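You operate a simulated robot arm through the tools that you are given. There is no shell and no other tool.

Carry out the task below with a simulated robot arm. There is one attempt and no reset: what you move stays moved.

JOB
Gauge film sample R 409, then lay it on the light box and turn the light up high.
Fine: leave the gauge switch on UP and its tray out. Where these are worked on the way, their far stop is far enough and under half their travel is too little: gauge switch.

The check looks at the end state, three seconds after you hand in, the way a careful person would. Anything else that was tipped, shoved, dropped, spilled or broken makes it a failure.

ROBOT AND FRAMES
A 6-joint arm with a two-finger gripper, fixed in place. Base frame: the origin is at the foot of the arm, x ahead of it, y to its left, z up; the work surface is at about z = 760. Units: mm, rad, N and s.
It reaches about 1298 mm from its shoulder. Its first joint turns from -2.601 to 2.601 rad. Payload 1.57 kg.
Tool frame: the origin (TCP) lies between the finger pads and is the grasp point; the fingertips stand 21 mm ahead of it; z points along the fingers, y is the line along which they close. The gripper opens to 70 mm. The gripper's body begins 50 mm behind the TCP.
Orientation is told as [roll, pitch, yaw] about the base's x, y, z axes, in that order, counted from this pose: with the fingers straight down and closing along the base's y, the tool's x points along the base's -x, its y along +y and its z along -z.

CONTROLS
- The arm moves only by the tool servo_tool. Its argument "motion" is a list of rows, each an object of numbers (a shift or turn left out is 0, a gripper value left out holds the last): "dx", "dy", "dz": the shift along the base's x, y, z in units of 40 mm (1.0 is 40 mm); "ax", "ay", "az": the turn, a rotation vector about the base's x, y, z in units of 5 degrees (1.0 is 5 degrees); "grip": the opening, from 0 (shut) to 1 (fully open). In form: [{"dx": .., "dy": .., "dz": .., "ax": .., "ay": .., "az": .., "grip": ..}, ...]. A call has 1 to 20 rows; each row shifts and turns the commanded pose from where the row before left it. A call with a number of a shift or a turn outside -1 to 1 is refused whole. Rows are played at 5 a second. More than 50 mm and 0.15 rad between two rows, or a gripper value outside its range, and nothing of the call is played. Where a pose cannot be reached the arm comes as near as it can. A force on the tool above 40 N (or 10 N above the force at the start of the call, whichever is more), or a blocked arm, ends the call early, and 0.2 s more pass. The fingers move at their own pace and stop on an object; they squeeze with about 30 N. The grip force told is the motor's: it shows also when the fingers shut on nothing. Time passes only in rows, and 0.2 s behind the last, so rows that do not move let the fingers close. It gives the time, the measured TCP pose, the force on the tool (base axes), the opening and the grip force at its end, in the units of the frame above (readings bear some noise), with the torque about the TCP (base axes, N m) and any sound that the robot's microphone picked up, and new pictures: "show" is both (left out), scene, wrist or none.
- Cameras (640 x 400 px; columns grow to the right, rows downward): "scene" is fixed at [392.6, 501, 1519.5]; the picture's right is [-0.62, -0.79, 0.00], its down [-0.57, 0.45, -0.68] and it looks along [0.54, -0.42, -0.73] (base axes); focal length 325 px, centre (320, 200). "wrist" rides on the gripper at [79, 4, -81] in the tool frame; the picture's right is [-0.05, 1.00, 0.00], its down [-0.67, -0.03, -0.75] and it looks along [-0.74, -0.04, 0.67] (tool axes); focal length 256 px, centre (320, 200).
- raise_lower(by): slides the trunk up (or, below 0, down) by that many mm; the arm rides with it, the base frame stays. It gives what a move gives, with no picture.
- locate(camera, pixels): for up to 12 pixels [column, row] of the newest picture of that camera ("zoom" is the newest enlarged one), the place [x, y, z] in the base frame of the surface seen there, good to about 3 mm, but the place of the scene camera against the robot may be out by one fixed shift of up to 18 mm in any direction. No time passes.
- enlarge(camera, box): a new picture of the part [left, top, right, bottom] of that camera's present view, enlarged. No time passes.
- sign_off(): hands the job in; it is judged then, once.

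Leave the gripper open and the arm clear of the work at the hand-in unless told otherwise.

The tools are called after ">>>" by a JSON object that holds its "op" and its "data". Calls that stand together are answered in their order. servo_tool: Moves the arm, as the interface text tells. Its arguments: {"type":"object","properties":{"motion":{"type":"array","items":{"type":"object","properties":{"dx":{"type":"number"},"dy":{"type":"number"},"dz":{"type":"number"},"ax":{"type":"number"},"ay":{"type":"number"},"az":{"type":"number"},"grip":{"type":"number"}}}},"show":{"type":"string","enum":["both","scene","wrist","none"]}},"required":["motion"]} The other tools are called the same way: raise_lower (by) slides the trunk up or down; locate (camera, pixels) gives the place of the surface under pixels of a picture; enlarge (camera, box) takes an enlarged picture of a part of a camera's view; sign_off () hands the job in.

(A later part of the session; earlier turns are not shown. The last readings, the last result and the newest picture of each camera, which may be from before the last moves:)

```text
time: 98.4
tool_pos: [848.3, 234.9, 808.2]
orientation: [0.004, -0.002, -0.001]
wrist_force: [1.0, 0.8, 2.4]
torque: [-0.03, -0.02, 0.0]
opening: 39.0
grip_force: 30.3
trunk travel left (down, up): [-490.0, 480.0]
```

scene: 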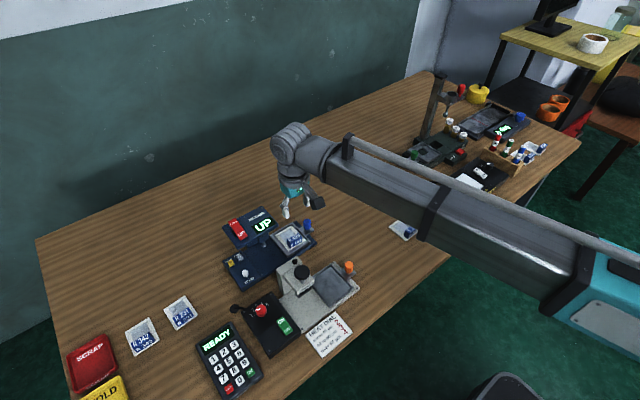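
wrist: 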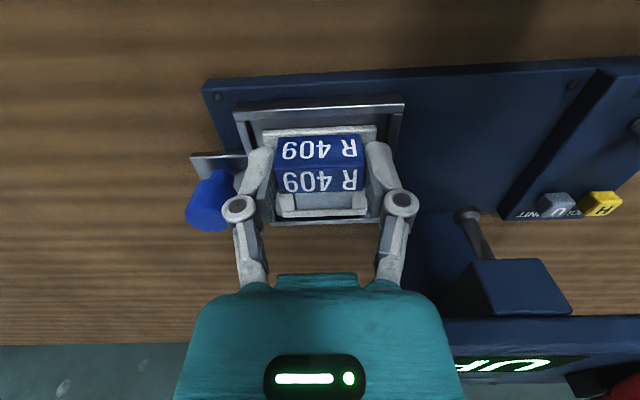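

Gripped (39 mm, 30 N). I lift 11 mm, shift -10 mm in y (away from the head), then raise.

>>> {"op": "raise_lower", "data": {"by": 11}}

>>> {"op": "servo_tool", "data": {"motion": [{"dy": -0.125}, {"dy": -0.125}, {}], "show": "wrist"}}

```text
time: 99.0
tool_pos: [848.8, 236.4, 819.6]
orientation: [0.004, -0.002, -0.001]
wrist_force: [-0.9, 0.3, -1.0]
torque: [0.0, 0.03, 0.03]
opening: 38.7
grip_force: 30.2
trunk travel left (down, up): [-501.0, 469.0]
```

```text
time: 99.8
tool_pos: [848.0, 225.6, 818.7]
orientation: [0.003, -0.002, -0.001]
wrist_force: [0.6, 0.2, -0.9]
torque: [-0.01, -0.02, 0.01]
opening: 39.0
grip_force: 29.7
trunk travel left (down, up): [-501.0, 469.0]
```

wrist: 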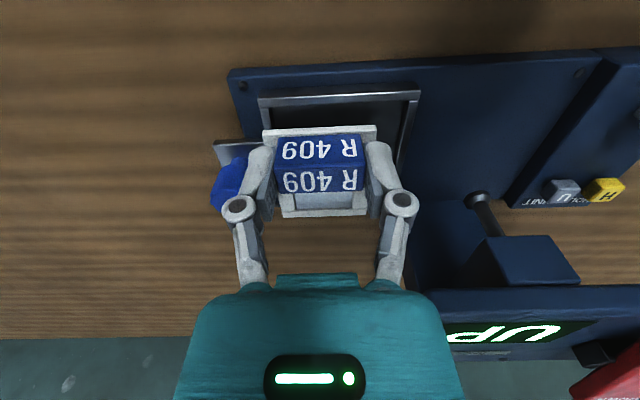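

The film is held. I raise in steps to z≈930.

>>> {"op": "raise_lower", "data": {"by": 40}}

>>> {"op": "raise_lower", "data": {"by": 75}}

>>> {"op": "servo_tool", "data": {"motion": [{}], "show": "both"}}

>>> {"op": "enlarge", "data": {"camera": "scene", "box": [400, 60, 560, 220]}}

```text
time: 100.6
tool_pos: [848.8, 225.9, 859.6]
orientation: [0.004, -0.003, -0.001]
wrist_force: [-0.1, 0.3, -0.2]
torque: [0.01, 0.01, 0.02]
opening: 38.8
grip_force: 29.9
trunk travel left (down, up): [-541.0, 429.0]
```

```text
time: 101.8
tool_pos: [847.4, 225.6, 935.8]
orientation: [0.003, -0.001, -0.001]
wrist_force: [0.0, 0.1, 0.1]
torque: [0.0, 0.01, 0.0]
opening: 38.6
grip_force: 30.3
trunk travel left (down, up): [-616.0, 354.0]
```

```text
time: 102.2
tool_pos: [848.8, 226.4, 935.8]
orientation: [0.004, -0.001, 0.001]
wrist_force: [0.5, -1.2, -0.8]
torque: [0.01, -0.02, 0.01]
opening: 39.0
grip_force: 29.6
trunk travel left (down, up): [-616.0, 354.0]
```

scene: 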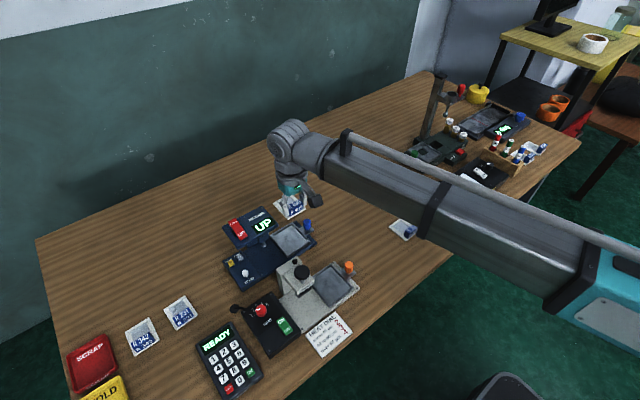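
wrist: 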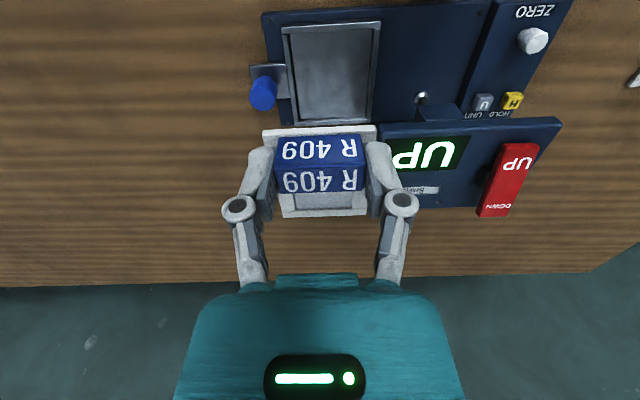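

```text
2.50 times, centred on (480, 140) of scene
```

zoom: 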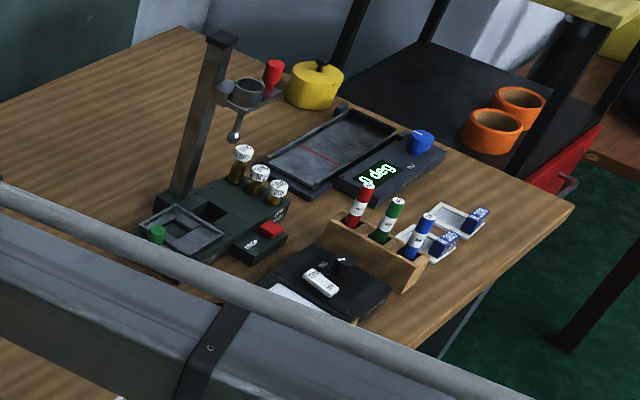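

The film hangs safely. Before going to the light box I locate the drop tester's post, pens and the light box parts, to plan the way.

>>> {"op": "locate", "data": {"camera": "zoom", "pixels": [[220, 40], [190, 190], [240, 95], [270, 70], [245, 155], [280, 185], [365, 190], [428, 220], [320, 285], [345, 265], [295, 300], [390, 290]]}}

```text
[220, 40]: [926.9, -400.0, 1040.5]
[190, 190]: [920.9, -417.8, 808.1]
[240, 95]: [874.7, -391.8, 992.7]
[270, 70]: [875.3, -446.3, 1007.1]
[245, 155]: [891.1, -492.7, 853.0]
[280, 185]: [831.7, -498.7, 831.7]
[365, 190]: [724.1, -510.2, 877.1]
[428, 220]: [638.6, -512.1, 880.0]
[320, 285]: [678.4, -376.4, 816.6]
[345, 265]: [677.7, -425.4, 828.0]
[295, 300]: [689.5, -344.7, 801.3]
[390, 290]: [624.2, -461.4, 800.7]
```

The way is clear: post at about (937,-399), light box panel about (700,-320). I move first to (690,60).

>>> {"op": "servo_tool", "data": {"motion": [{"dx": -0.33, "dy": -0.346}, {"dx": -0.33, "dy": -0.346}, {"dx": -0.33, "dy": -0.346}, {"dx": -0.33, "dy": -0.346}, {"dx": -0.33, "dy": -0.346}, {"dx": -0.33, "dy": -0.346}, {"dx": -0.33, "dy": -0.346}, {"dx": -0.33, "dy": -0.346}, {"dx": -0.33, "dy": -0.346}, {"dx": -0.33, "dy": -0.346}, {"dx": -0.33, "dy": -0.346}, {"dx": -0.33, "dy": -0.346}, {}], "show": "wrist"}}

```text
time: 105.0
tool_pos: [690.2, 59.7, 935.4]
orientation: [0.005, -0.002, 0.0]
wrist_force: [-0.1, -0.8, -0.4]
torque: [0.0, -0.01, 0.0]
opening: 38.9
grip_force: 30.0
trunk travel left (down, up): [-616.0, 354.0]
```

wrist: 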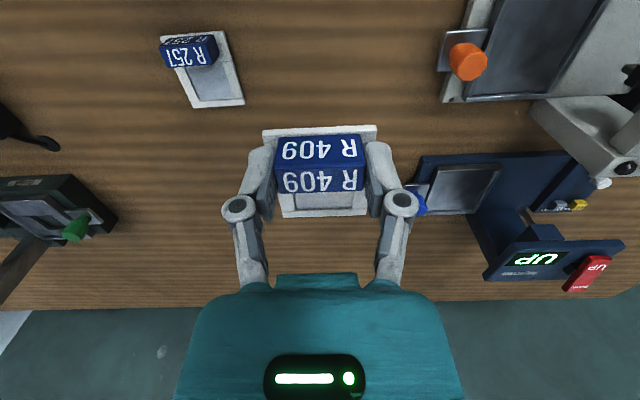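

Next along -y to about y=-290.

>>> {"op": "servo_tool", "data": {"motion": [{"dy": -0.55}, {"dy": -0.55}, {"dy": -0.55}, {"dy": -0.55}, {"dy": -0.55}, {"dy": -0.55}, {"dy": -0.55}, {"dy": -0.55}, {"dy": -0.55}, {"dy": -0.55}, {"dy": -0.55}, {"dy": -0.55}, {"dy": -0.55}, {"dy": -0.55}, {"dy": -0.55}, {"dy": -0.55}, {}], "show": "both"}}

>>> {"op": "enlarge", "data": {"camera": "wrist", "box": [160, 0, 420, 140]}}

```text
time: 108.6
tool_pos: [690.1, -291.6, 934.8]
orientation: [0.002, -0.002, 0.001]
wrist_force: [0.1, 0.1, -0.3]
torque: [-0.01, 0.0, 0.0]
opening: 38.8
grip_force: 30.2
trunk travel left (down, up): [-616.0, 354.0]
```

scene: 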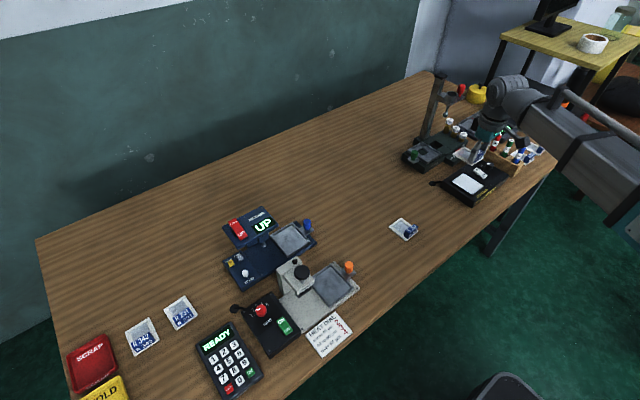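
wrist: 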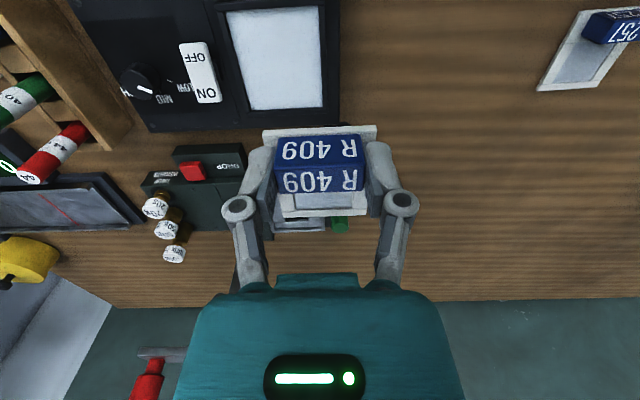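

```text
2.46 times, centred on (290, 70) of wrist
```

zoom: 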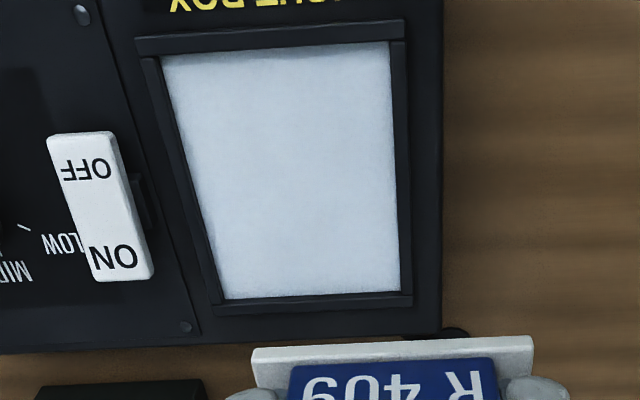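

The light panel is visible at zoom (300,170), the rocker (100,205) and knob on its left. I locate panel corners and surroundings.

>>> {"op": "locate", "data": {"camera": "zoom", "pixels": [[168, 62], [385, 45], [397, 286], [230, 294], [290, 180], [145, 45], [398, 28], [408, 298], [218, 308], [430, 320], [100, 180], [125, 265]]}}

>>> {"op": "locate", "data": {"camera": "wrist", "pixels": [[138, 83], [128, 80], [150, 85], [138, 72], [180, 50], [205, 60], [200, 95], [290, 140], [272, 134], [370, 132], [285, 212], [362, 210]]}}

```text
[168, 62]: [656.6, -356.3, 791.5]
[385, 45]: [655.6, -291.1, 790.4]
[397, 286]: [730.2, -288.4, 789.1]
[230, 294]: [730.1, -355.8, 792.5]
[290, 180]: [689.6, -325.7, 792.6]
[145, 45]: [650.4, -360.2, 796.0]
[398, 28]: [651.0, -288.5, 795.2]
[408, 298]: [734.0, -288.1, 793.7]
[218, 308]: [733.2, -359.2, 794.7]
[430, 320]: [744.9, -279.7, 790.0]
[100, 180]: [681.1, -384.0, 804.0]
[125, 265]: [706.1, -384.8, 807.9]
```

```text
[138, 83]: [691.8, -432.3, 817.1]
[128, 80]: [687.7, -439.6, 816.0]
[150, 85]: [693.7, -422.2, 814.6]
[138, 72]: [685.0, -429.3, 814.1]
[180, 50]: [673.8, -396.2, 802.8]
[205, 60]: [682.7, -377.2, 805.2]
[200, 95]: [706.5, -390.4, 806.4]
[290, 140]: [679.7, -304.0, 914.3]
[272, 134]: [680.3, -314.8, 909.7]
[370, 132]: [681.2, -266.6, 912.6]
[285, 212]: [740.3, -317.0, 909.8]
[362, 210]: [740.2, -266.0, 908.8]
```

Panel: x 656–730, y -356…-290, surface z≈791, ridge ≈795. Film centre is 22 mm ahead of TCP, so target TCP is (671,-323). I move there and lower to about z=833 first.

>>> {"op": "servo_tool", "data": {"motion": [{"dx": -0.24, "dy": -0.393}, {"dx": -0.24, "dy": -0.393}, {}], "show": "none"}}

>>> {"op": "raise_lower", "data": {"by": -70}}

>>> {"op": "servo_tool", "data": {"motion": [{}], "show": "both"}}

>>> {"op": "enlarge", "data": {"camera": "wrist", "box": [160, 20, 440, 220]}}

```text
time: 109.4
tool_pos: [670.0, -323.8, 935.3]
orientation: [0.004, -0.001, 0.001]
wrist_force: [-0.4, 0.1, -1.4]
torque: [-0.01, 0.0, -0.03]
opening: 38.9
grip_force: 30.3
trunk travel left (down, up): [-616.0, 354.0]
```

```text
time: 110.4
tool_pos: [670.8, -323.2, 864.5]
orientation: [0.003, -0.002, 0.001]
wrist_force: [1.1, 0.3, 0.3]
torque: [-0.02, -0.02, 0.01]
opening: 39.1
grip_force: 29.6
trunk travel left (down, up): [-546.0, 424.0]
```

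```text
time: 110.8
tool_pos: [670.3, -323.9, 864.8]
orientation: [0.004, -0.001, -0.001]
wrist_force: [0.0, 0.5, 0.5]
torque: [0.03, -0.02, 0.01]
opening: 38.9
grip_force: 30.3
trunk travel left (down, up): [-546.0, 424.0]
```

scene: 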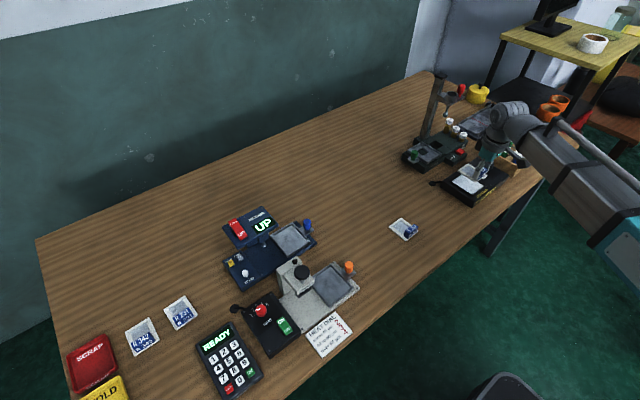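
wrist: 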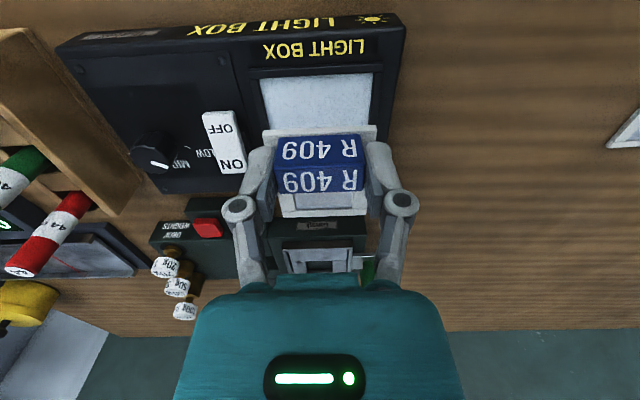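

```text
2.00 times, centred on (300, 120) of wrist
```

zoom: 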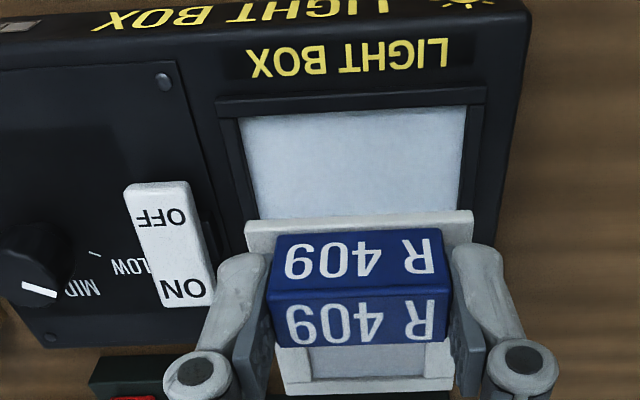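

Well lined up over the panel. I correct -1.2 mm in y and lower in steps to contact (expected near TCP z=821).

>>> {"op": "servo_tool", "data": {"motion": [{"dy": -0.03}, {}], "show": "none"}}

>>> {"op": "raise_lower", "data": {"by": -32}}

>>> {"op": "raise_lower", "data": {"by": -9}}

>>> {"op": "servo_tool", "data": {"motion": [{}], "show": "both"}}

>>> {"op": "enlarge", "data": {"camera": "wrist", "box": [180, 40, 440, 230]}}

```text
time: 111.4
tool_pos: [670.2, -324.9, 865.1]
orientation: [0.003, -0.001, -0.001]
wrist_force: [0.2, 0.4, -1.5]
torque: [0.0, -0.02, 0.03]
opening: 38.9
grip_force: 30.8
trunk travel left (down, up): [-546.0, 424.0]
```

```text
time: 112.2
tool_pos: [670.7, -324.7, 831.7]
orientation: [0.004, -0.001, 0.001]
wrist_force: [0.6, -0.6, -0.3]
torque: [0.0, 0.01, 0.02]
opening: 39.2
grip_force: 30.2
trunk travel left (down, up): [-514.0, 456.0]
```

```text
time: 112.8
tool_pos: [669.7, -325.3, 823.9]
orientation: [0.004, -0.003, 0.0]
wrist_force: [-0.2, 0.4, -1.0]
torque: [0.01, -0.03, -0.01]
opening: 39.0
grip_force: 30.3
trunk travel left (down, up): [-505.0, 465.0]
```

```text
time: 113.2
tool_pos: [671.4, -324.6, 823.3]
orientation: [0.004, -0.002, -0.001]
wrist_force: [-0.2, 0.4, -0.5]
torque: [0.02, 0.02, -0.01]
opening: 38.8
grip_force: 30.0
trunk travel left (down, up): [-505.0, 465.0]
```

scene: 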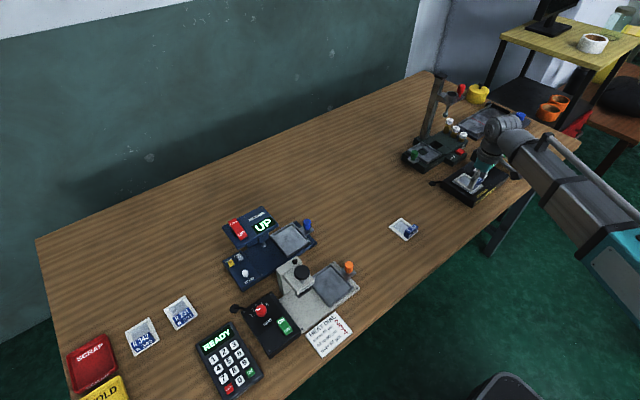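
wrist: 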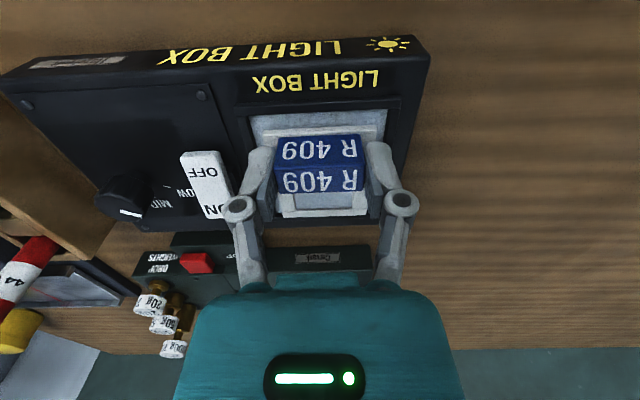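

```text
2.11 times, centred on (310, 135) of wrist
```

zoom: 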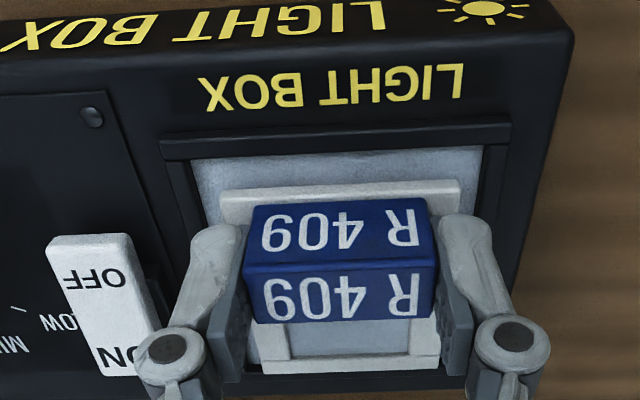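

Nearly touching and well inside the frame. I lower 2 mm, then 1 mm, watching for contact.

>>> {"op": "raise_lower", "data": {"by": -2}}

>>> {"op": "raise_lower", "data": {"by": -1}}

```text
time: 113.7
tool_pos: [670.9, -324.1, 821.6]
orientation: [0.003, -0.001, -0.001]
wrist_force: [0.0, 0.0, -0.5]
torque: [-0.04, 0.0, -0.02]
opening: 38.8
grip_force: 30.0
trunk travel left (down, up): [-503.0, 467.0]
```

```text
time: 114.2
tool_pos: [669.9, -325.1, 821.1]
orientation: [0.004, -0.002, -0.001]
wrist_force: [-0.4, -0.1, -0.1]
torque: [-0.02, -0.01, 0.02]
opening: 39.0
grip_force: 30.3
trunk travel left (down, up): [-502.0, 468.0]
```

No contact yet; another 1 mm twice.

>>> {"op": "raise_lower", "data": {"by": -1}}

>>> {"op": "raise_lower", "data": {"by": -1}}

```text
time: 114.7
tool_pos: [669.7, -323.5, 819.5]
orientation: [0.001, -0.001, 0.001]
wrist_force: [1.1, -0.2, 2.5]
torque: [-0.1, -0.05, 0.0]
opening: 38.8
grip_force: 30.2
trunk travel left (down, up): [-501.0, 469.0]
```

```text
time: 115.2
tool_pos: [670.4, -323.6, 820.1]
orientation: [0.002, -0.003, 0.0]
wrist_force: [4.9, -3.2, 18.5]
torque: [-0.1, -0.25, -0.01]
opening: 38.8
grip_force: 29.8
trunk travel left (down, up): [-500.0, 470.0]
```

Contact (18 N). I raise 1 mm to take the load off and open to 50 mm.

>>> {"op": "raise_lower", "data": {"by": 1}}

>>> {"op": "servo_tool", "data": {"motion": [{"grip": 0.6}, {"grip": 0.65}, {"grip": 0.72}, {"grip": 0.72}], "show": "wrist"}}

>>> {"op": "enlarge", "data": {"camera": "wrist", "box": [180, 40, 440, 230]}}

```text
time: 115.8
tool_pos: [669.8, -323.5, 819.9]
orientation: [0.004, 0.0, 0.0]
wrist_force: [0.7, -1.0, 6.0]
torque: [-0.08, -0.09, 0.0]
opening: 39.0
grip_force: 30.1
trunk travel left (down, up): [-501.0, 469.0]
```

```text
time: 116.8
tool_pos: [669.6, -324.1, 819.8]
orientation: [0.006, -0.004, 0.0]
wrist_force: [0.0, 0.1, -0.7]
torque: [0.03, -0.01, -0.03]
opening: 50.5
grip_force: 0.1
trunk travel left (down, up): [-501.0, 469.0]
```

wrist: 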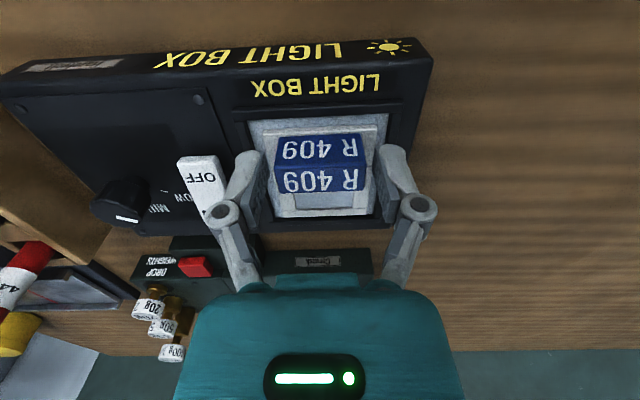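

```text
2.11 times, centred on (310, 135) of wrist
```

zoom: 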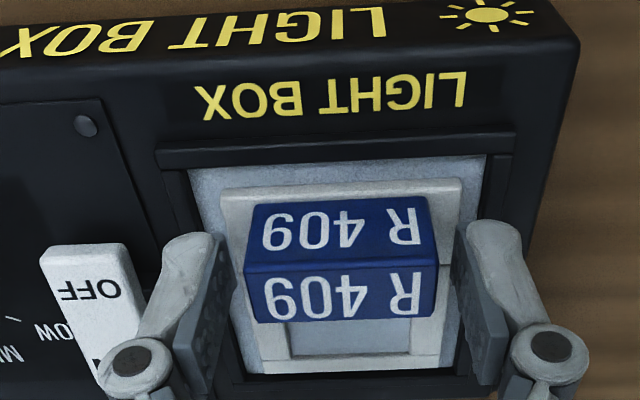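

The film lies on the panel within its frame. I raise up 25 mm, then 80 mm more and look.

>>> {"op": "raise_lower", "data": {"by": 25}}

>>> {"op": "raise_lower", "data": {"by": 80}}

>>> {"op": "servo_tool", "data": {"motion": [{"grip": 0.5}], "show": "both"}}

>>> {"op": "enlarge", "data": {"camera": "wrist", "box": [120, 0, 400, 160]}}

>>> {"op": "enlarge", "data": {"camera": "scene", "box": [430, 150, 520, 210]}}

```text
time: 117.5
tool_pos: [670.1, -325.1, 844.7]
orientation: [0.004, -0.003, 0.002]
wrist_force: [0.3, 0.6, 0.1]
torque: [0.01, 0.0, 0.0]
opening: 50.4
grip_force: 0.0
trunk travel left (down, up): [-526.0, 444.0]
```

```text
time: 118.6
tool_pos: [669.4, -324.4, 924.9]
orientation: [0.003, -0.002, 0.0]
wrist_force: [0.6, 0.0, -0.1]
torque: [0.0, 0.03, 0.01]
opening: 50.2
grip_force: 0.1
trunk travel left (down, up): [-606.0, 364.0]
```

```text
time: 119.0
tool_pos: [668.9, -324.5, 923.9]
orientation: [0.005, -0.002, 0.001]
wrist_force: [0.0, -0.6, -0.7]
torque: [0.03, 0.0, 0.0]
opening: 35.0
grip_force: 0.1
trunk travel left (down, up): [-606.0, 364.0]
```

scene: 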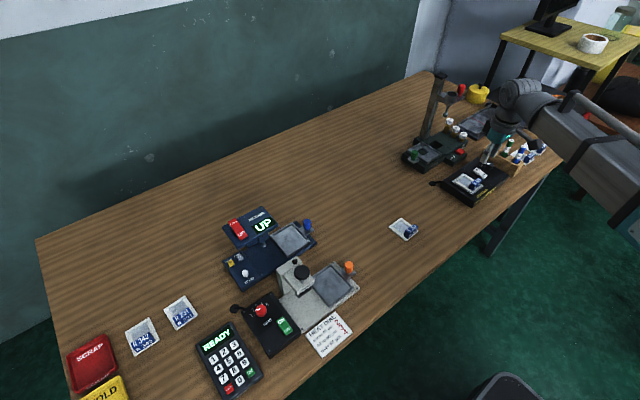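
wrist: 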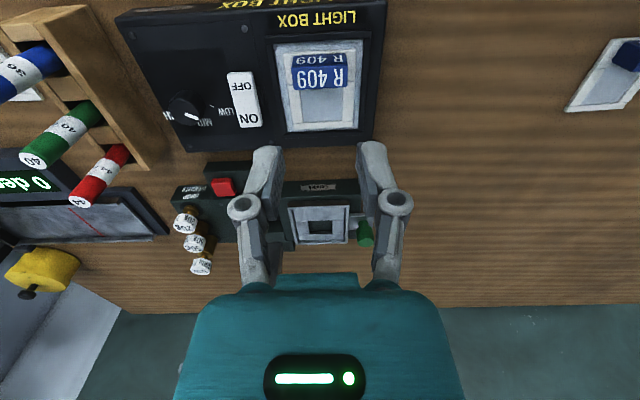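

```text
2.29 times, centred on (260, 80) of wrist
```

zoom: 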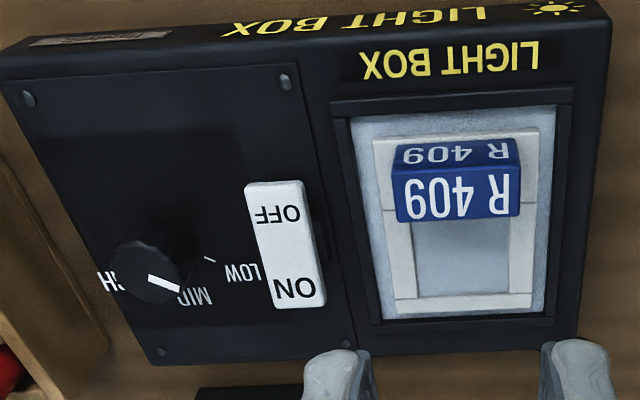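

```text
6.67 times, centred on (475, 180) of scene
```

zoom: 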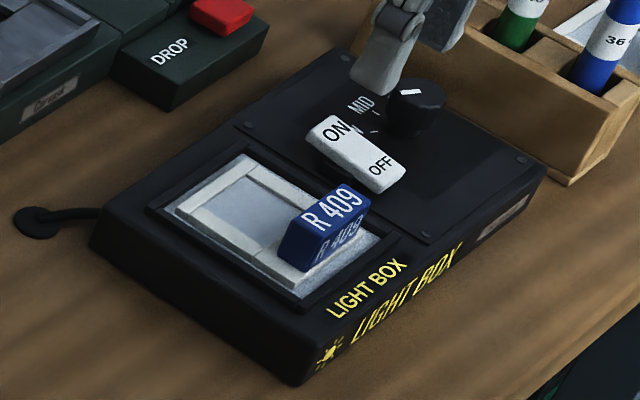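

R 409 lies on the light box. Now the controls: rocker ON/OFF (OFF apparently pressed) and a knob with LOW/MID/HIGH. I move to get a closer look at the knob and the marks.

>>> {"op": "servo_tool", "data": {"motion": [{"dx": 0.1, "dy": -0.5}, {"dx": 0.1, "dy": -0.5}, {"dx": 0.1, "dy": -0.5}, {"grip": 0}, {}], "show": "none"}}

>>> {"op": "raise_lower", "data": {"by": -25}}

>>> {"op": "servo_tool", "data": {"motion": [{}], "show": "both"}}

>>> {"op": "enlarge", "data": {"camera": "wrist", "box": [200, 20, 360, 140]}}

```text
time: 120.2
tool_pos: [681.2, -385.0, 924.5]
orientation: [0.004, -0.001, -0.001]
wrist_force: [-0.1, 0.5, 0.2]
torque: [0.0, 0.0, 0.04]
opening: 0.1
grip_force: 28.8
trunk travel left (down, up): [-606.0, 364.0]
```

```text
time: 120.9
tool_pos: [682.1, -384.6, 900.2]
orientation: [0.004, -0.001, -0.001]
wrist_force: [-0.2, -0.2, 0.7]
torque: [0.01, 0.0, 0.01]
opening: 0.0
grip_force: 28.5
trunk travel left (down, up): [-581.0, 389.0]
```

```text
time: 121.3
tool_pos: [680.9, -384.2, 900.5]
orientation: [0.003, -0.003, -0.001]
wrist_force: [0.4, 0.1, -0.2]
torque: [-0.02, -0.03, 0.01]
opening: 0.0
grip_force: 28.8
trunk travel left (down, up): [-581.0, 389.0]
```

scene: 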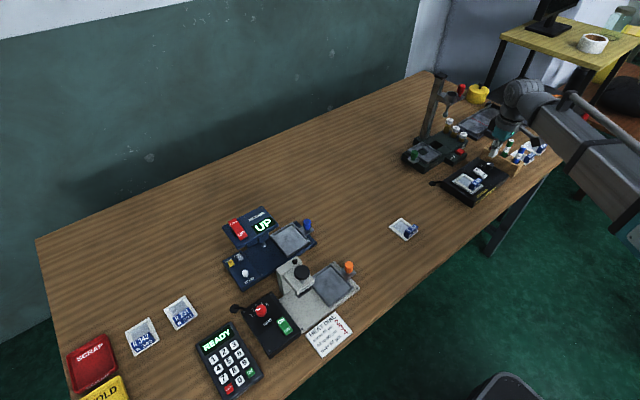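
wrist: 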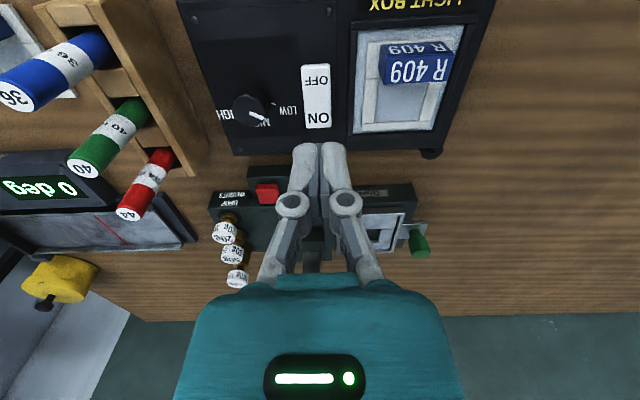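

```text
3.33 times, centred on (280, 80) of wrist
```

zoom: 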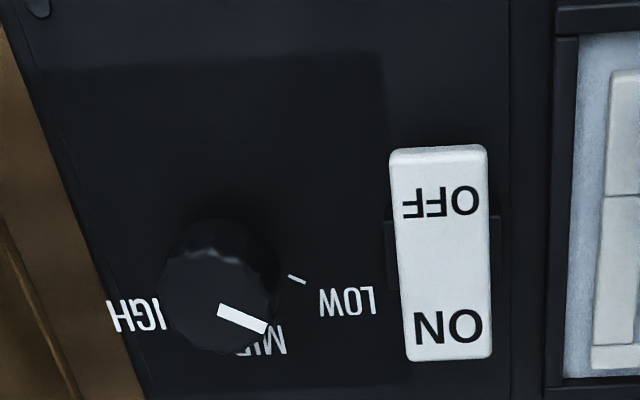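

I see the pointer (zoom (243,320)), the LOW tick (297,278), labels MID (260,340, half hidden) and HIGH (135,315). I locate these to get the angles.

>>> {"op": "locate", "data": {"camera": "zoom", "pixels": [[222, 311], [265, 327], [297, 278], [325, 302], [370, 300], [262, 345], [120, 315], [160, 318], [215, 255], [165, 290], [272, 285], [215, 345]]}}

>>> {"op": "enlarge", "data": {"camera": "wrist", "box": [210, 80, 290, 140]}}

>>> {"op": "enlarge", "data": {"camera": "scene", "box": [470, 150, 510, 180]}}

```text
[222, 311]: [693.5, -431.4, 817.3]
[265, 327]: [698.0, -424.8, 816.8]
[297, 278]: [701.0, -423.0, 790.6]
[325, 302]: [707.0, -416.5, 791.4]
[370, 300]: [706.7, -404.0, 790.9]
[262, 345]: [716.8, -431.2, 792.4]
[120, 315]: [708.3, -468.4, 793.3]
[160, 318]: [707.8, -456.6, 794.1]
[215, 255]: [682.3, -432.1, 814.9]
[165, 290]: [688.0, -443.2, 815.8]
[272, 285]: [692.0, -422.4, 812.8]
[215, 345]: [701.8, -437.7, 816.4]
```

```text
6.67 times, centred on (250, 110) of wrist
```

zoom: 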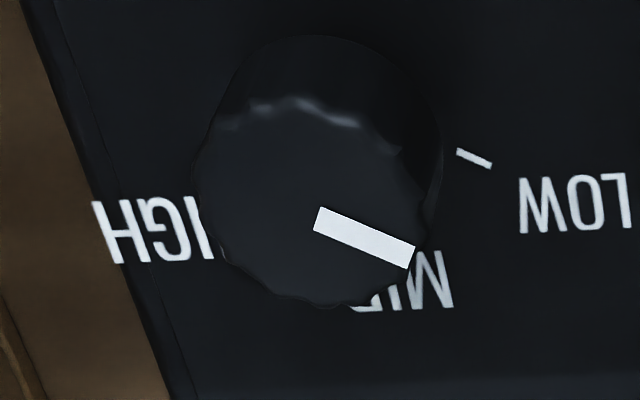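

```text
13.33 times, centred on (490, 165) of scene
```

zoom: 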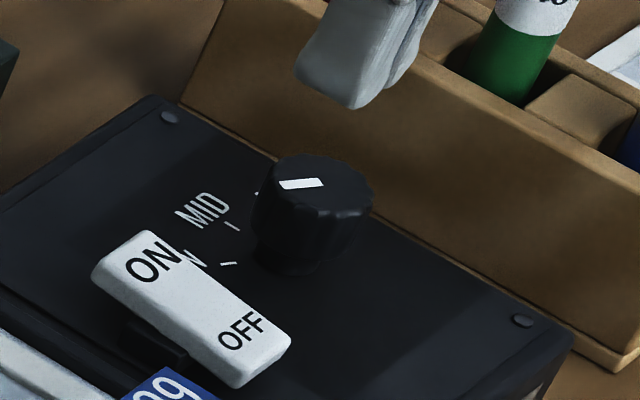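

The pointer stands at LOW (+55° from straight ahead); MID is at 0° and HIGH about -55…-60°. The OFF end of the rocker is down. First the rocker: I locate its ends.

>>> {"op": "locate", "data": {"camera": "wrist", "pixels": [[318, 122], [318, 112], [317, 98], [316, 82], [316, 70], [306, 112], [329, 112], [304, 90], [327, 90], [150, 110], [170, 150], [140, 70]]}}

```text
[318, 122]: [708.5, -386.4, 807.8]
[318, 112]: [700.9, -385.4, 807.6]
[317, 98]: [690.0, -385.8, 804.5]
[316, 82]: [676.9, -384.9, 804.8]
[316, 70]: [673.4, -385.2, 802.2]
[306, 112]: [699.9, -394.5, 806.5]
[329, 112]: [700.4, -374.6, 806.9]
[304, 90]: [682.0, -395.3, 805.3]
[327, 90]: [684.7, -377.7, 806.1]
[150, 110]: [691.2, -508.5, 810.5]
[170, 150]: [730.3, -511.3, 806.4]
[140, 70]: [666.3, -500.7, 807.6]
```

Rocker: x 668–712, y -395…-375; ON end at x≈706, z≈808. I move the closed fingertips to (705,-385.5) and lower to z≈838.

>>> {"op": "servo_tool", "data": {"motion": [{"dx": 0.6, "dy": -0.03}, {}], "show": "none"}}

>>> {"op": "raise_lower", "data": {"by": -62}}

>>> {"op": "servo_tool", "data": {"motion": [{}], "show": "both"}}

>>> {"op": "enlarge", "data": {"camera": "scene", "box": [430, 150, 520, 210]}}

```text
time: 121.9
tool_pos: [706.8, -385.4, 898.7]
orientation: [0.004, -0.002, 0.001]
wrist_force: [-0.9, 1.0, -0.4]
torque: [0.01, 0.01, -0.01]
opening: 0.0
grip_force: 28.5
trunk travel left (down, up): [-581.0, 389.0]
```

```text
time: 123.0
tool_pos: [705.7, -386.4, 838.1]
orientation: [0.003, -0.001, 0.001]
wrist_force: [0.1, -0.5, -0.5]
torque: [-0.02, -0.02, -0.02]
opening: 0.0
grip_force: 28.3
trunk travel left (down, up): [-519.0, 451.0]
```

```text
time: 123.4
tool_pos: [705.4, -385.8, 837.5]
orientation: [0.004, -0.004, -0.001]
wrist_force: [-0.4, 0.3, 0.5]
torque: [0.01, 0.0, -0.01]
opening: 0.0
grip_force: 28.7
trunk travel left (down, up): [-519.0, 451.0]
```

scene: 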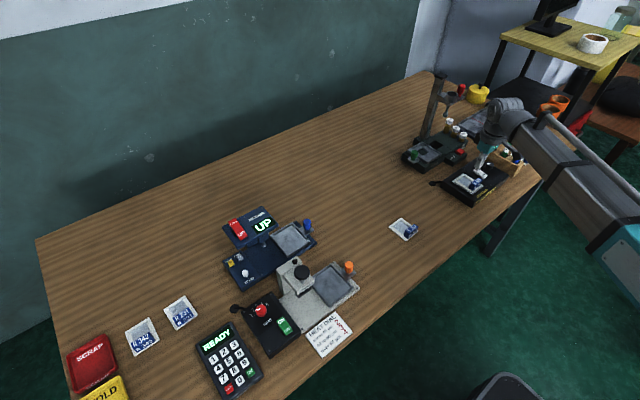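
wrist: 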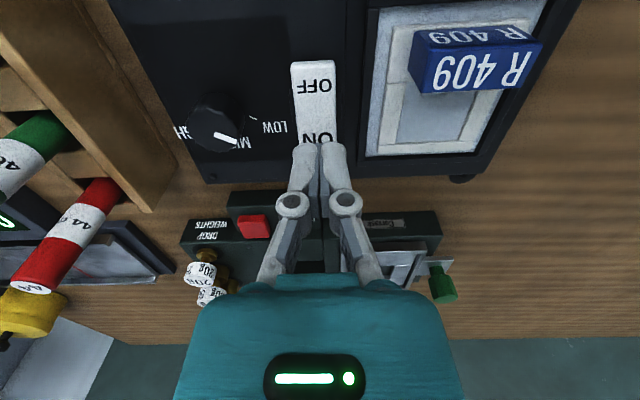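

```text
6.67 times, centred on (475, 180) of scene
```

zoom: 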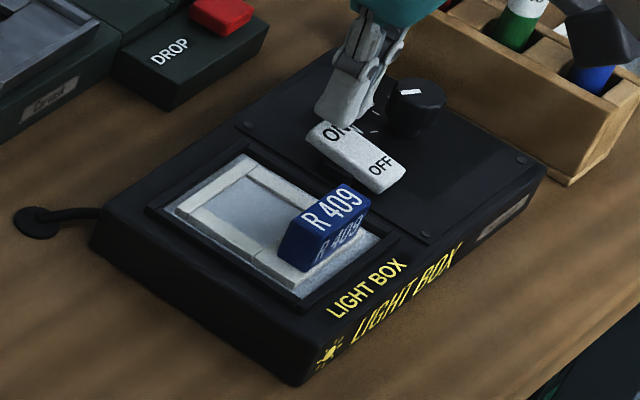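

The tip is just above the ON end. I press down in small steps.

>>> {"op": "raise_lower", "data": {"by": -6}}

>>> {"op": "raise_lower", "data": {"by": -4}}

>>> {"op": "raise_lower", "data": {"by": -3}}

```text
time: 123.9
tool_pos: [705.5, -386.1, 832.2]
orientation: [0.004, -0.002, 0.0]
wrist_force: [0.7, 0.1, 0.4]
torque: [0.01, 0.03, 0.0]
opening: 0.3
grip_force: 29.1
trunk travel left (down, up): [-513.0, 457.0]
```

```text
time: 124.4
tool_pos: [707.1, -385.4, 826.6]
orientation: [0.004, -0.001, 0.0]
wrist_force: [0.0, -0.5, 0.0]
torque: [0.0, 0.02, 0.01]
opening: 0.1
grip_force: 28.5
trunk travel left (down, up): [-509.0, 461.0]
```

```text
time: 125.0
tool_pos: [707.4, -385.5, 825.4]
orientation: [0.004, 0.0, 0.001]
wrist_force: [1.8, 0.5, 3.7]
torque: [0.03, 0.0, 0.02]
opening: 6.2
grip_force: 28.7
trunk travel left (down, up): [-506.0, 464.0]
```

Contact at z≈825 (3.7 N); the fingers got pushed slightly apart (6 mm). I look.

>>> {"op": "servo_tool", "data": {"motion": [{}], "show": "both"}}

>>> {"op": "enlarge", "data": {"camera": "scene", "box": [430, 150, 520, 210]}}

>>> {"op": "enlarge", "data": {"camera": "wrist", "box": [180, 40, 440, 230]}}

```text
time: 125.4
tool_pos: [706.4, -385.7, 825.6]
orientation: [0.001, -0.002, 0.002]
wrist_force: [2.5, 0.6, 4.5]
torque: [0.01, 0.0, -0.01]
opening: 6.0
grip_force: 28.7
trunk travel left (down, up): [-506.0, 464.0]
```

scene: 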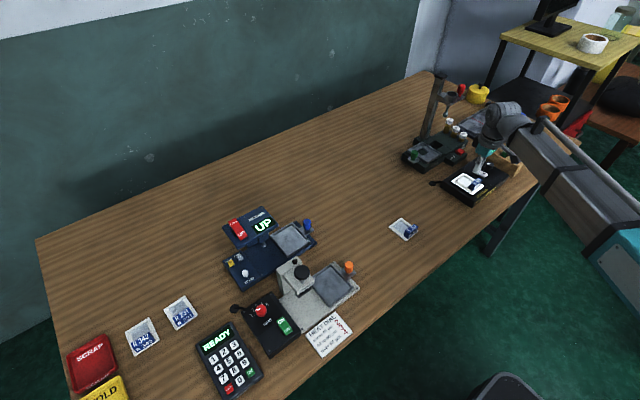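
wrist: 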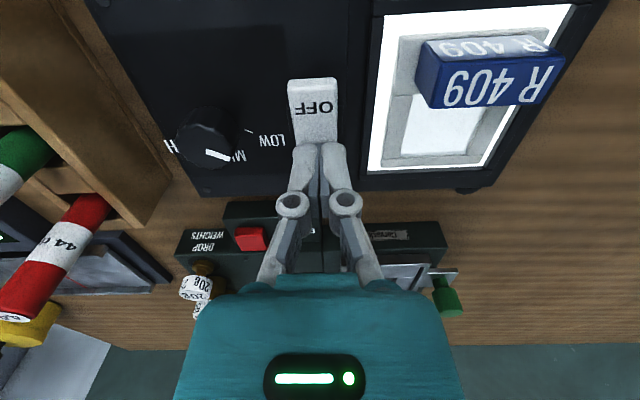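

```text
6.67 times, centred on (475, 180) of scene
```

zoom: 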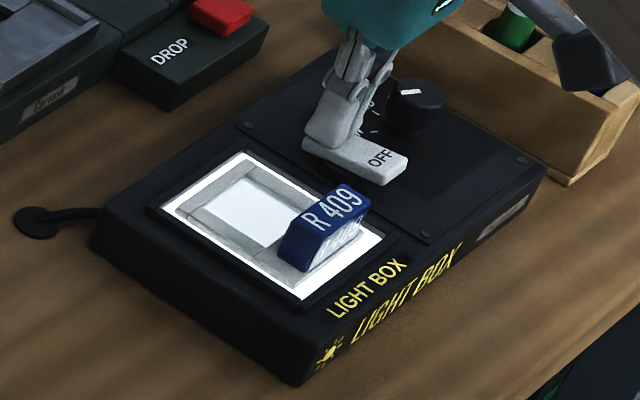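

```text
2.11 times, centred on (310, 135) of wrist
```

zoom: 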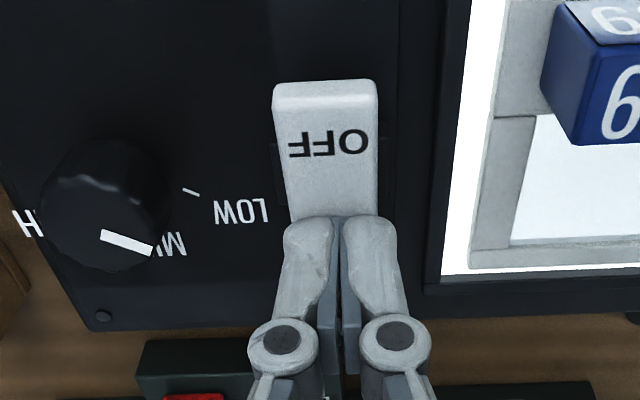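

The light came on: the panel glows white. I press 1 mm more to be sure of the stop, then lift off.

>>> {"op": "raise_lower", "data": {"by": -1}}

>>> {"op": "raise_lower", "data": {"by": 75}}

>>> {"op": "servo_tool", "data": {"motion": [{}], "show": "both"}}

>>> {"op": "enlarge", "data": {"camera": "wrist", "box": [200, 20, 360, 140]}}

```text
time: 125.9
tool_pos: [705.4, -385.8, 825.7]
orientation: [0.002, -0.003, 0.001]
wrist_force: [7.5, -2.6, 20.0]
torque: [-0.1, 0.0, 0.03]
opening: 5.7
grip_force: 28.7
trunk travel left (down, up): [-505.0, 465.0]
```

```text
time: 127.0
tool_pos: [706.9, -386.4, 897.8]
orientation: [0.003, -0.002, -0.001]
wrist_force: [-0.5, 0.7, -0.1]
torque: [0.0, 0.0, 0.01]
opening: 0.0
grip_force: 28.1
trunk travel left (down, up): [-580.0, 390.0]
```

```text
time: 127.4
tool_pos: [705.7, -385.7, 898.2]
orientation: [0.004, -0.003, 0.001]
wrist_force: [-0.4, 0.4, 0.3]
torque: [0.02, 0.02, 0.01]
opening: 0.0
grip_force: 28.3
trunk travel left (down, up): [-580.0, 390.0]
```

scene: 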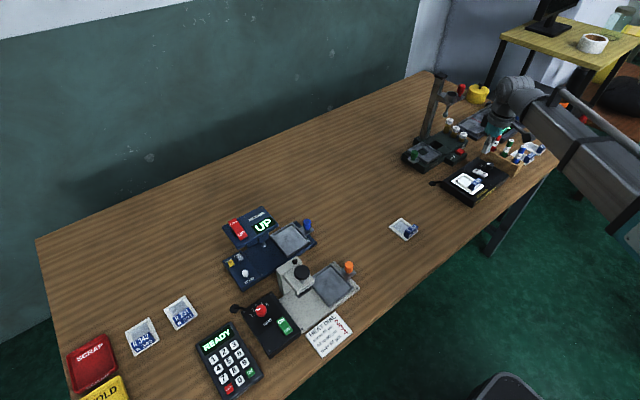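
wrist: 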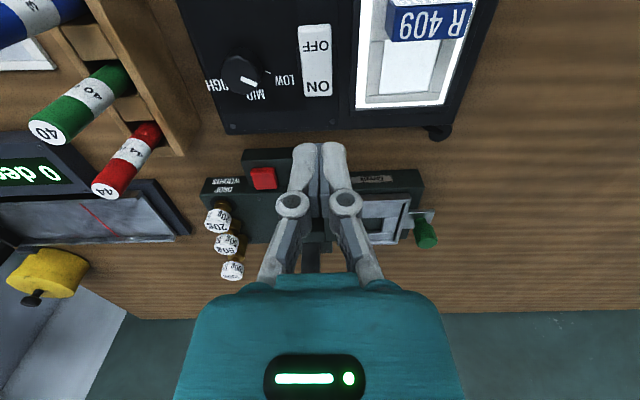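

```text
3.33 times, centred on (280, 80) of wrist
```

zoom: 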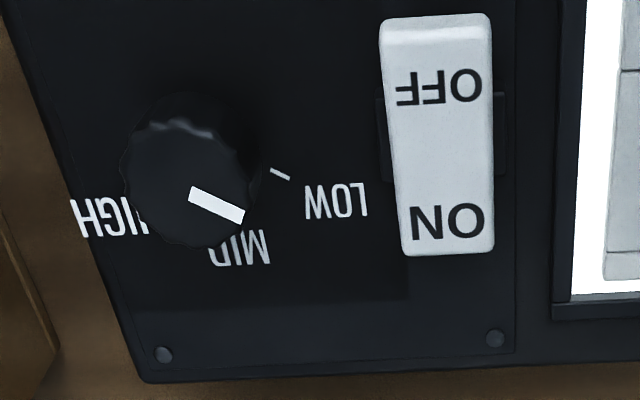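

The light stays on. Now the knob: I locate its outline from this view.

>>> {"op": "locate", "data": {"camera": "zoom", "pixels": [[134, 185], [250, 190], [190, 135], [192, 160], [192, 190], [200, 238], [193, 196], [240, 214], [280, 174], [150, 150], [240, 150], [250, 225]]}}

>>> {"op": "enlarge", "data": {"camera": "wrist", "box": [210, 40, 290, 110]}}

```text
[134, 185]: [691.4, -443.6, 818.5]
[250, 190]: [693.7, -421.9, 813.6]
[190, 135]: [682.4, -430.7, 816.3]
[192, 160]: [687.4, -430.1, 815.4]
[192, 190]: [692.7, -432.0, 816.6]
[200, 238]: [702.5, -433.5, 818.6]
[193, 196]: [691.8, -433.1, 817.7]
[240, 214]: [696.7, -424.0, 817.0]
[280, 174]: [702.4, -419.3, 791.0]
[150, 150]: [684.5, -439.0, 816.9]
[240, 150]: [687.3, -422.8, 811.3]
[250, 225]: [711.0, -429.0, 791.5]
```

```text
5.71 times, centred on (250, 75) of wrist
```

zoom: 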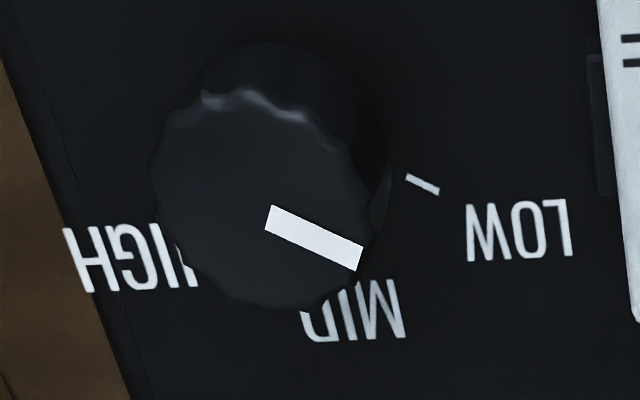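

Knob axis ≈ (692,-433), top z≈817, pointer at +61° (LOW). I need about -120° of turn. I check the rack and pens nearby for clearance.

>>> {"op": "locate", "data": {"camera": "wrist", "pixels": [[183, 150], [160, 95], [150, 70], [130, 30], [172, 100], [165, 125], [35, 130], [100, 190], [5, 30], [150, 130], [125, 75], [195, 135]]}}

```text
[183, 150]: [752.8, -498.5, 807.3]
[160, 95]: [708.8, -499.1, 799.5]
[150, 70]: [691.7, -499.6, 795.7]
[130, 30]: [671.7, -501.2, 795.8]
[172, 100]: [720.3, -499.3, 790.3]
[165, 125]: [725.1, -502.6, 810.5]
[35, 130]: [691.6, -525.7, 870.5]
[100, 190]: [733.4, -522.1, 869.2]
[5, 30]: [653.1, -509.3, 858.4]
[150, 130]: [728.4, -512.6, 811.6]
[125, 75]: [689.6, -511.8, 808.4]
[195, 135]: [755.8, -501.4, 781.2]
```

Rack at y<-498 and pen tops at z≈870: plenty of room. I move above the knob with the fingers open to 42 mm, yaw 0.

>>> {"op": "servo_tool", "data": {"motion": [{"dx": -0.17, "dy": -0.59, "grip": 0.6}, {"dx": -0.17, "dy": -0.59, "grip": 0.6}, {"grip": 0.6}, {}], "show": "none"}}

>>> {"op": "raise_lower", "data": {"by": -35}}

>>> {"op": "servo_tool", "data": {"motion": [{}], "show": "both"}}

>>> {"op": "enlarge", "data": {"camera": "wrist", "box": [220, 40, 420, 190]}}

```text
time: 128.4
tool_pos: [692.4, -434.0, 898.8]
orientation: [0.003, -0.002, 0.001]
wrist_force: [0.2, -0.2, 1.1]
torque: [-0.03, -0.04, -0.02]
opening: 42.0
grip_force: 0.1
trunk travel left (down, up): [-580.0, 390.0]
```

```text
time: 129.2
tool_pos: [692.2, -432.0, 863.9]
orientation: [0.004, -0.003, -0.001]
wrist_force: [-0.2, -0.5, 0.9]
torque: [0.01, 0.0, -0.01]
opening: 42.1
grip_force: 0.0
trunk travel left (down, up): [-545.0, 425.0]
```

```text
time: 129.6
tool_pos: [692.2, -433.3, 864.3]
orientation: [0.004, -0.001, -0.001]
wrist_force: [-0.3, 0.3, 0.3]
torque: [0.03, 0.02, 0.01]
opening: 42.0
grip_force: 0.0
trunk travel left (down, up): [-545.0, 425.0]
```

scene: 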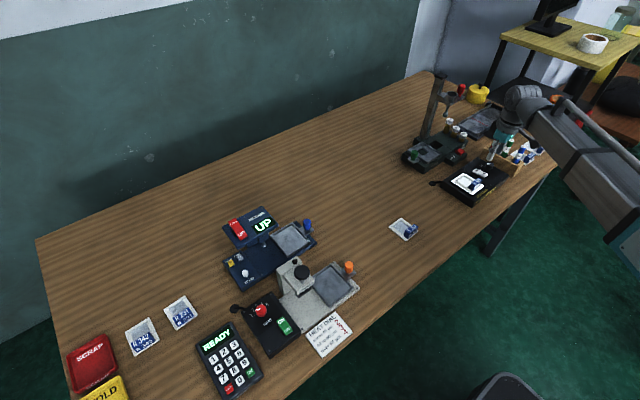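
wrist: 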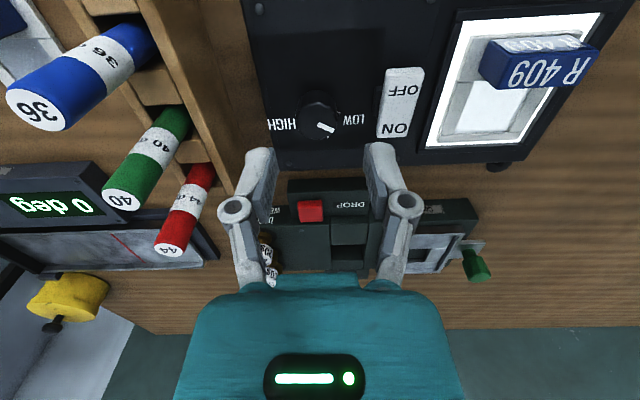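

```text
2.67 times, centred on (320, 115) of wrist
```

zoom: 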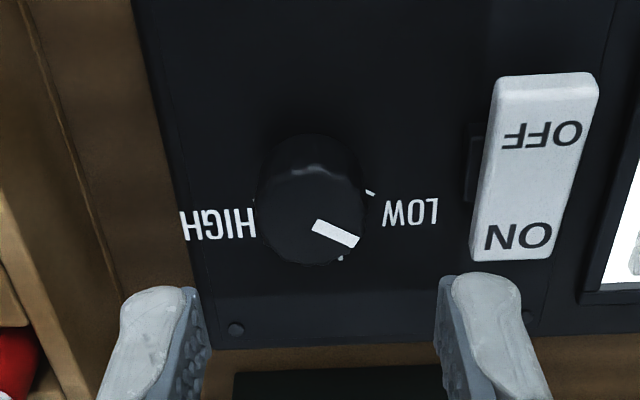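

The knob is between the fingers, slightly left/near of centre. I re-locate its outline here for a precise centre.

>>> {"op": "locate", "data": {"camera": "zoom", "pixels": [[262, 215], [360, 215], [312, 172], [312, 200], [312, 214], [312, 230], [312, 256], [320, 226], [354, 242], [275, 240], [345, 190], [280, 185]]}}

>>> {"op": "enlarge", "data": {"camera": "wrist", "box": [285, 85, 355, 145]}}

```text
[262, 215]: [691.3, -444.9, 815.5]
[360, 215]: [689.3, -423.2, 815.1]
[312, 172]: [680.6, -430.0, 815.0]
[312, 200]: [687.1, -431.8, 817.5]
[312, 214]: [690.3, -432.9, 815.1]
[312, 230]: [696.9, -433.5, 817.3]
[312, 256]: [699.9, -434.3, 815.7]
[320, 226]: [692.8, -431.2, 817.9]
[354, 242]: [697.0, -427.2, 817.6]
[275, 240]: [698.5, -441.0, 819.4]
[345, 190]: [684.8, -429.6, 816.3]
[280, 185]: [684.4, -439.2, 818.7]
```

```text
6.67 times, centred on (320, 115) of wrist
```

zoom: 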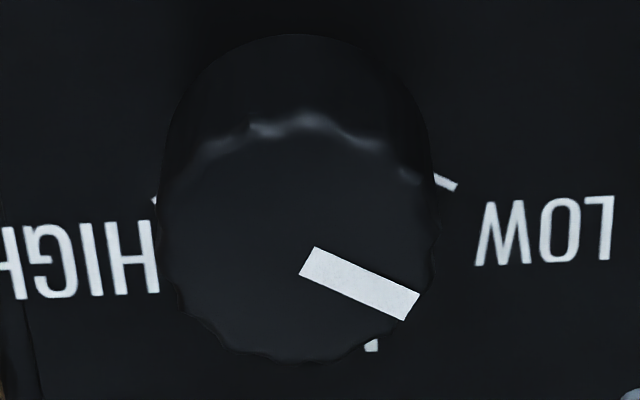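

Centre ≈ (691,-434.3). I correct by (-0.6,-1) mm and lower 43 mm to straddle the knob.

>>> {"op": "servo_tool", "data": {"motion": [{"dx": -0.015, "dy": -0.025}, {}], "show": "none"}}

>>> {"op": "raise_lower", "data": {"by": -35}}

>>> {"op": "raise_lower", "data": {"by": -8}}

>>> {"op": "servo_tool", "data": {"motion": [{}], "show": "both"}}

>>> {"op": "enlarge", "data": {"camera": "wrist", "box": [220, 80, 420, 230]}}

```text
time: 130.2
tool_pos: [692.7, -434.6, 862.8]
orientation: [0.005, -0.001, 0.001]
wrist_force: [0.5, 0.2, 0.5]
torque: [-0.02, 0.01, 0.03]
opening: 42.1
grip_force: 0.1
trunk travel left (down, up): [-545.0, 425.0]
```

```text
time: 131.0
tool_pos: [691.9, -433.8, 828.7]
orientation: [0.003, -0.001, 0.0]
wrist_force: [0.4, 0.0, 0.8]
torque: [0.03, -0.02, 0.02]
opening: 42.1
grip_force: 0.0
trunk travel left (down, up): [-510.0, 460.0]
```

```text
time: 131.5
tool_pos: [692.6, -433.6, 821.2]
orientation: [0.003, -0.002, 0.0]
wrist_force: [-0.7, 0.7, -0.3]
torque: [-0.01, 0.0, -0.01]
opening: 42.1
grip_force: 0.2
trunk travel left (down, up): [-502.0, 468.0]
```

```text
time: 131.9
tool_pos: [693.7, -433.9, 820.7]
orientation: [0.003, -0.001, 0.001]
wrist_force: [0.5, 0.9, 0.8]
torque: [0.0, -0.02, 0.06]
opening: 42.2
grip_force: 0.1
trunk travel left (down, up): [-502.0, 468.0]
```

scene: 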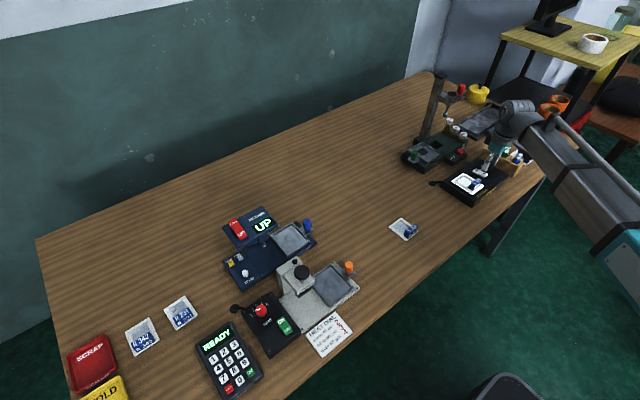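
wrist: 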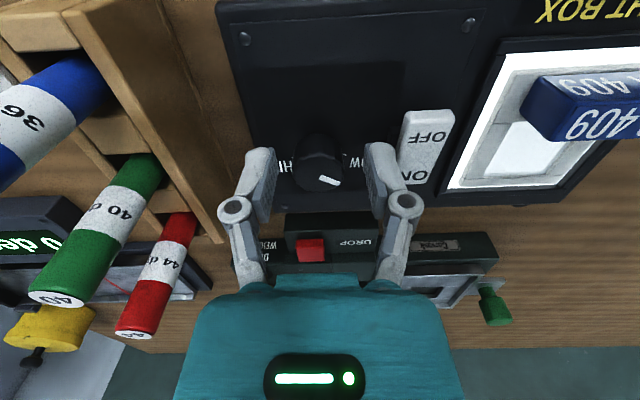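

```text
2.67 times, centred on (320, 155) of wrist
```

zoom: 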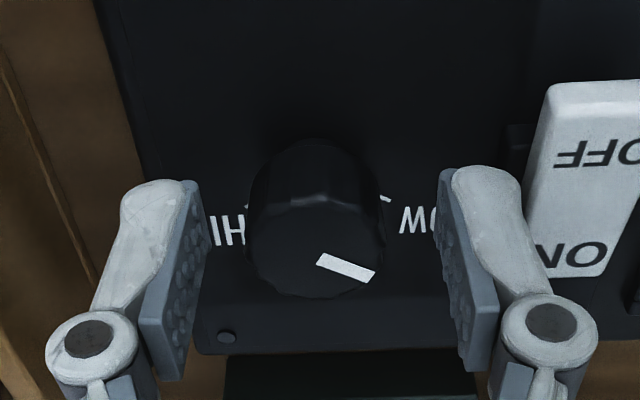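

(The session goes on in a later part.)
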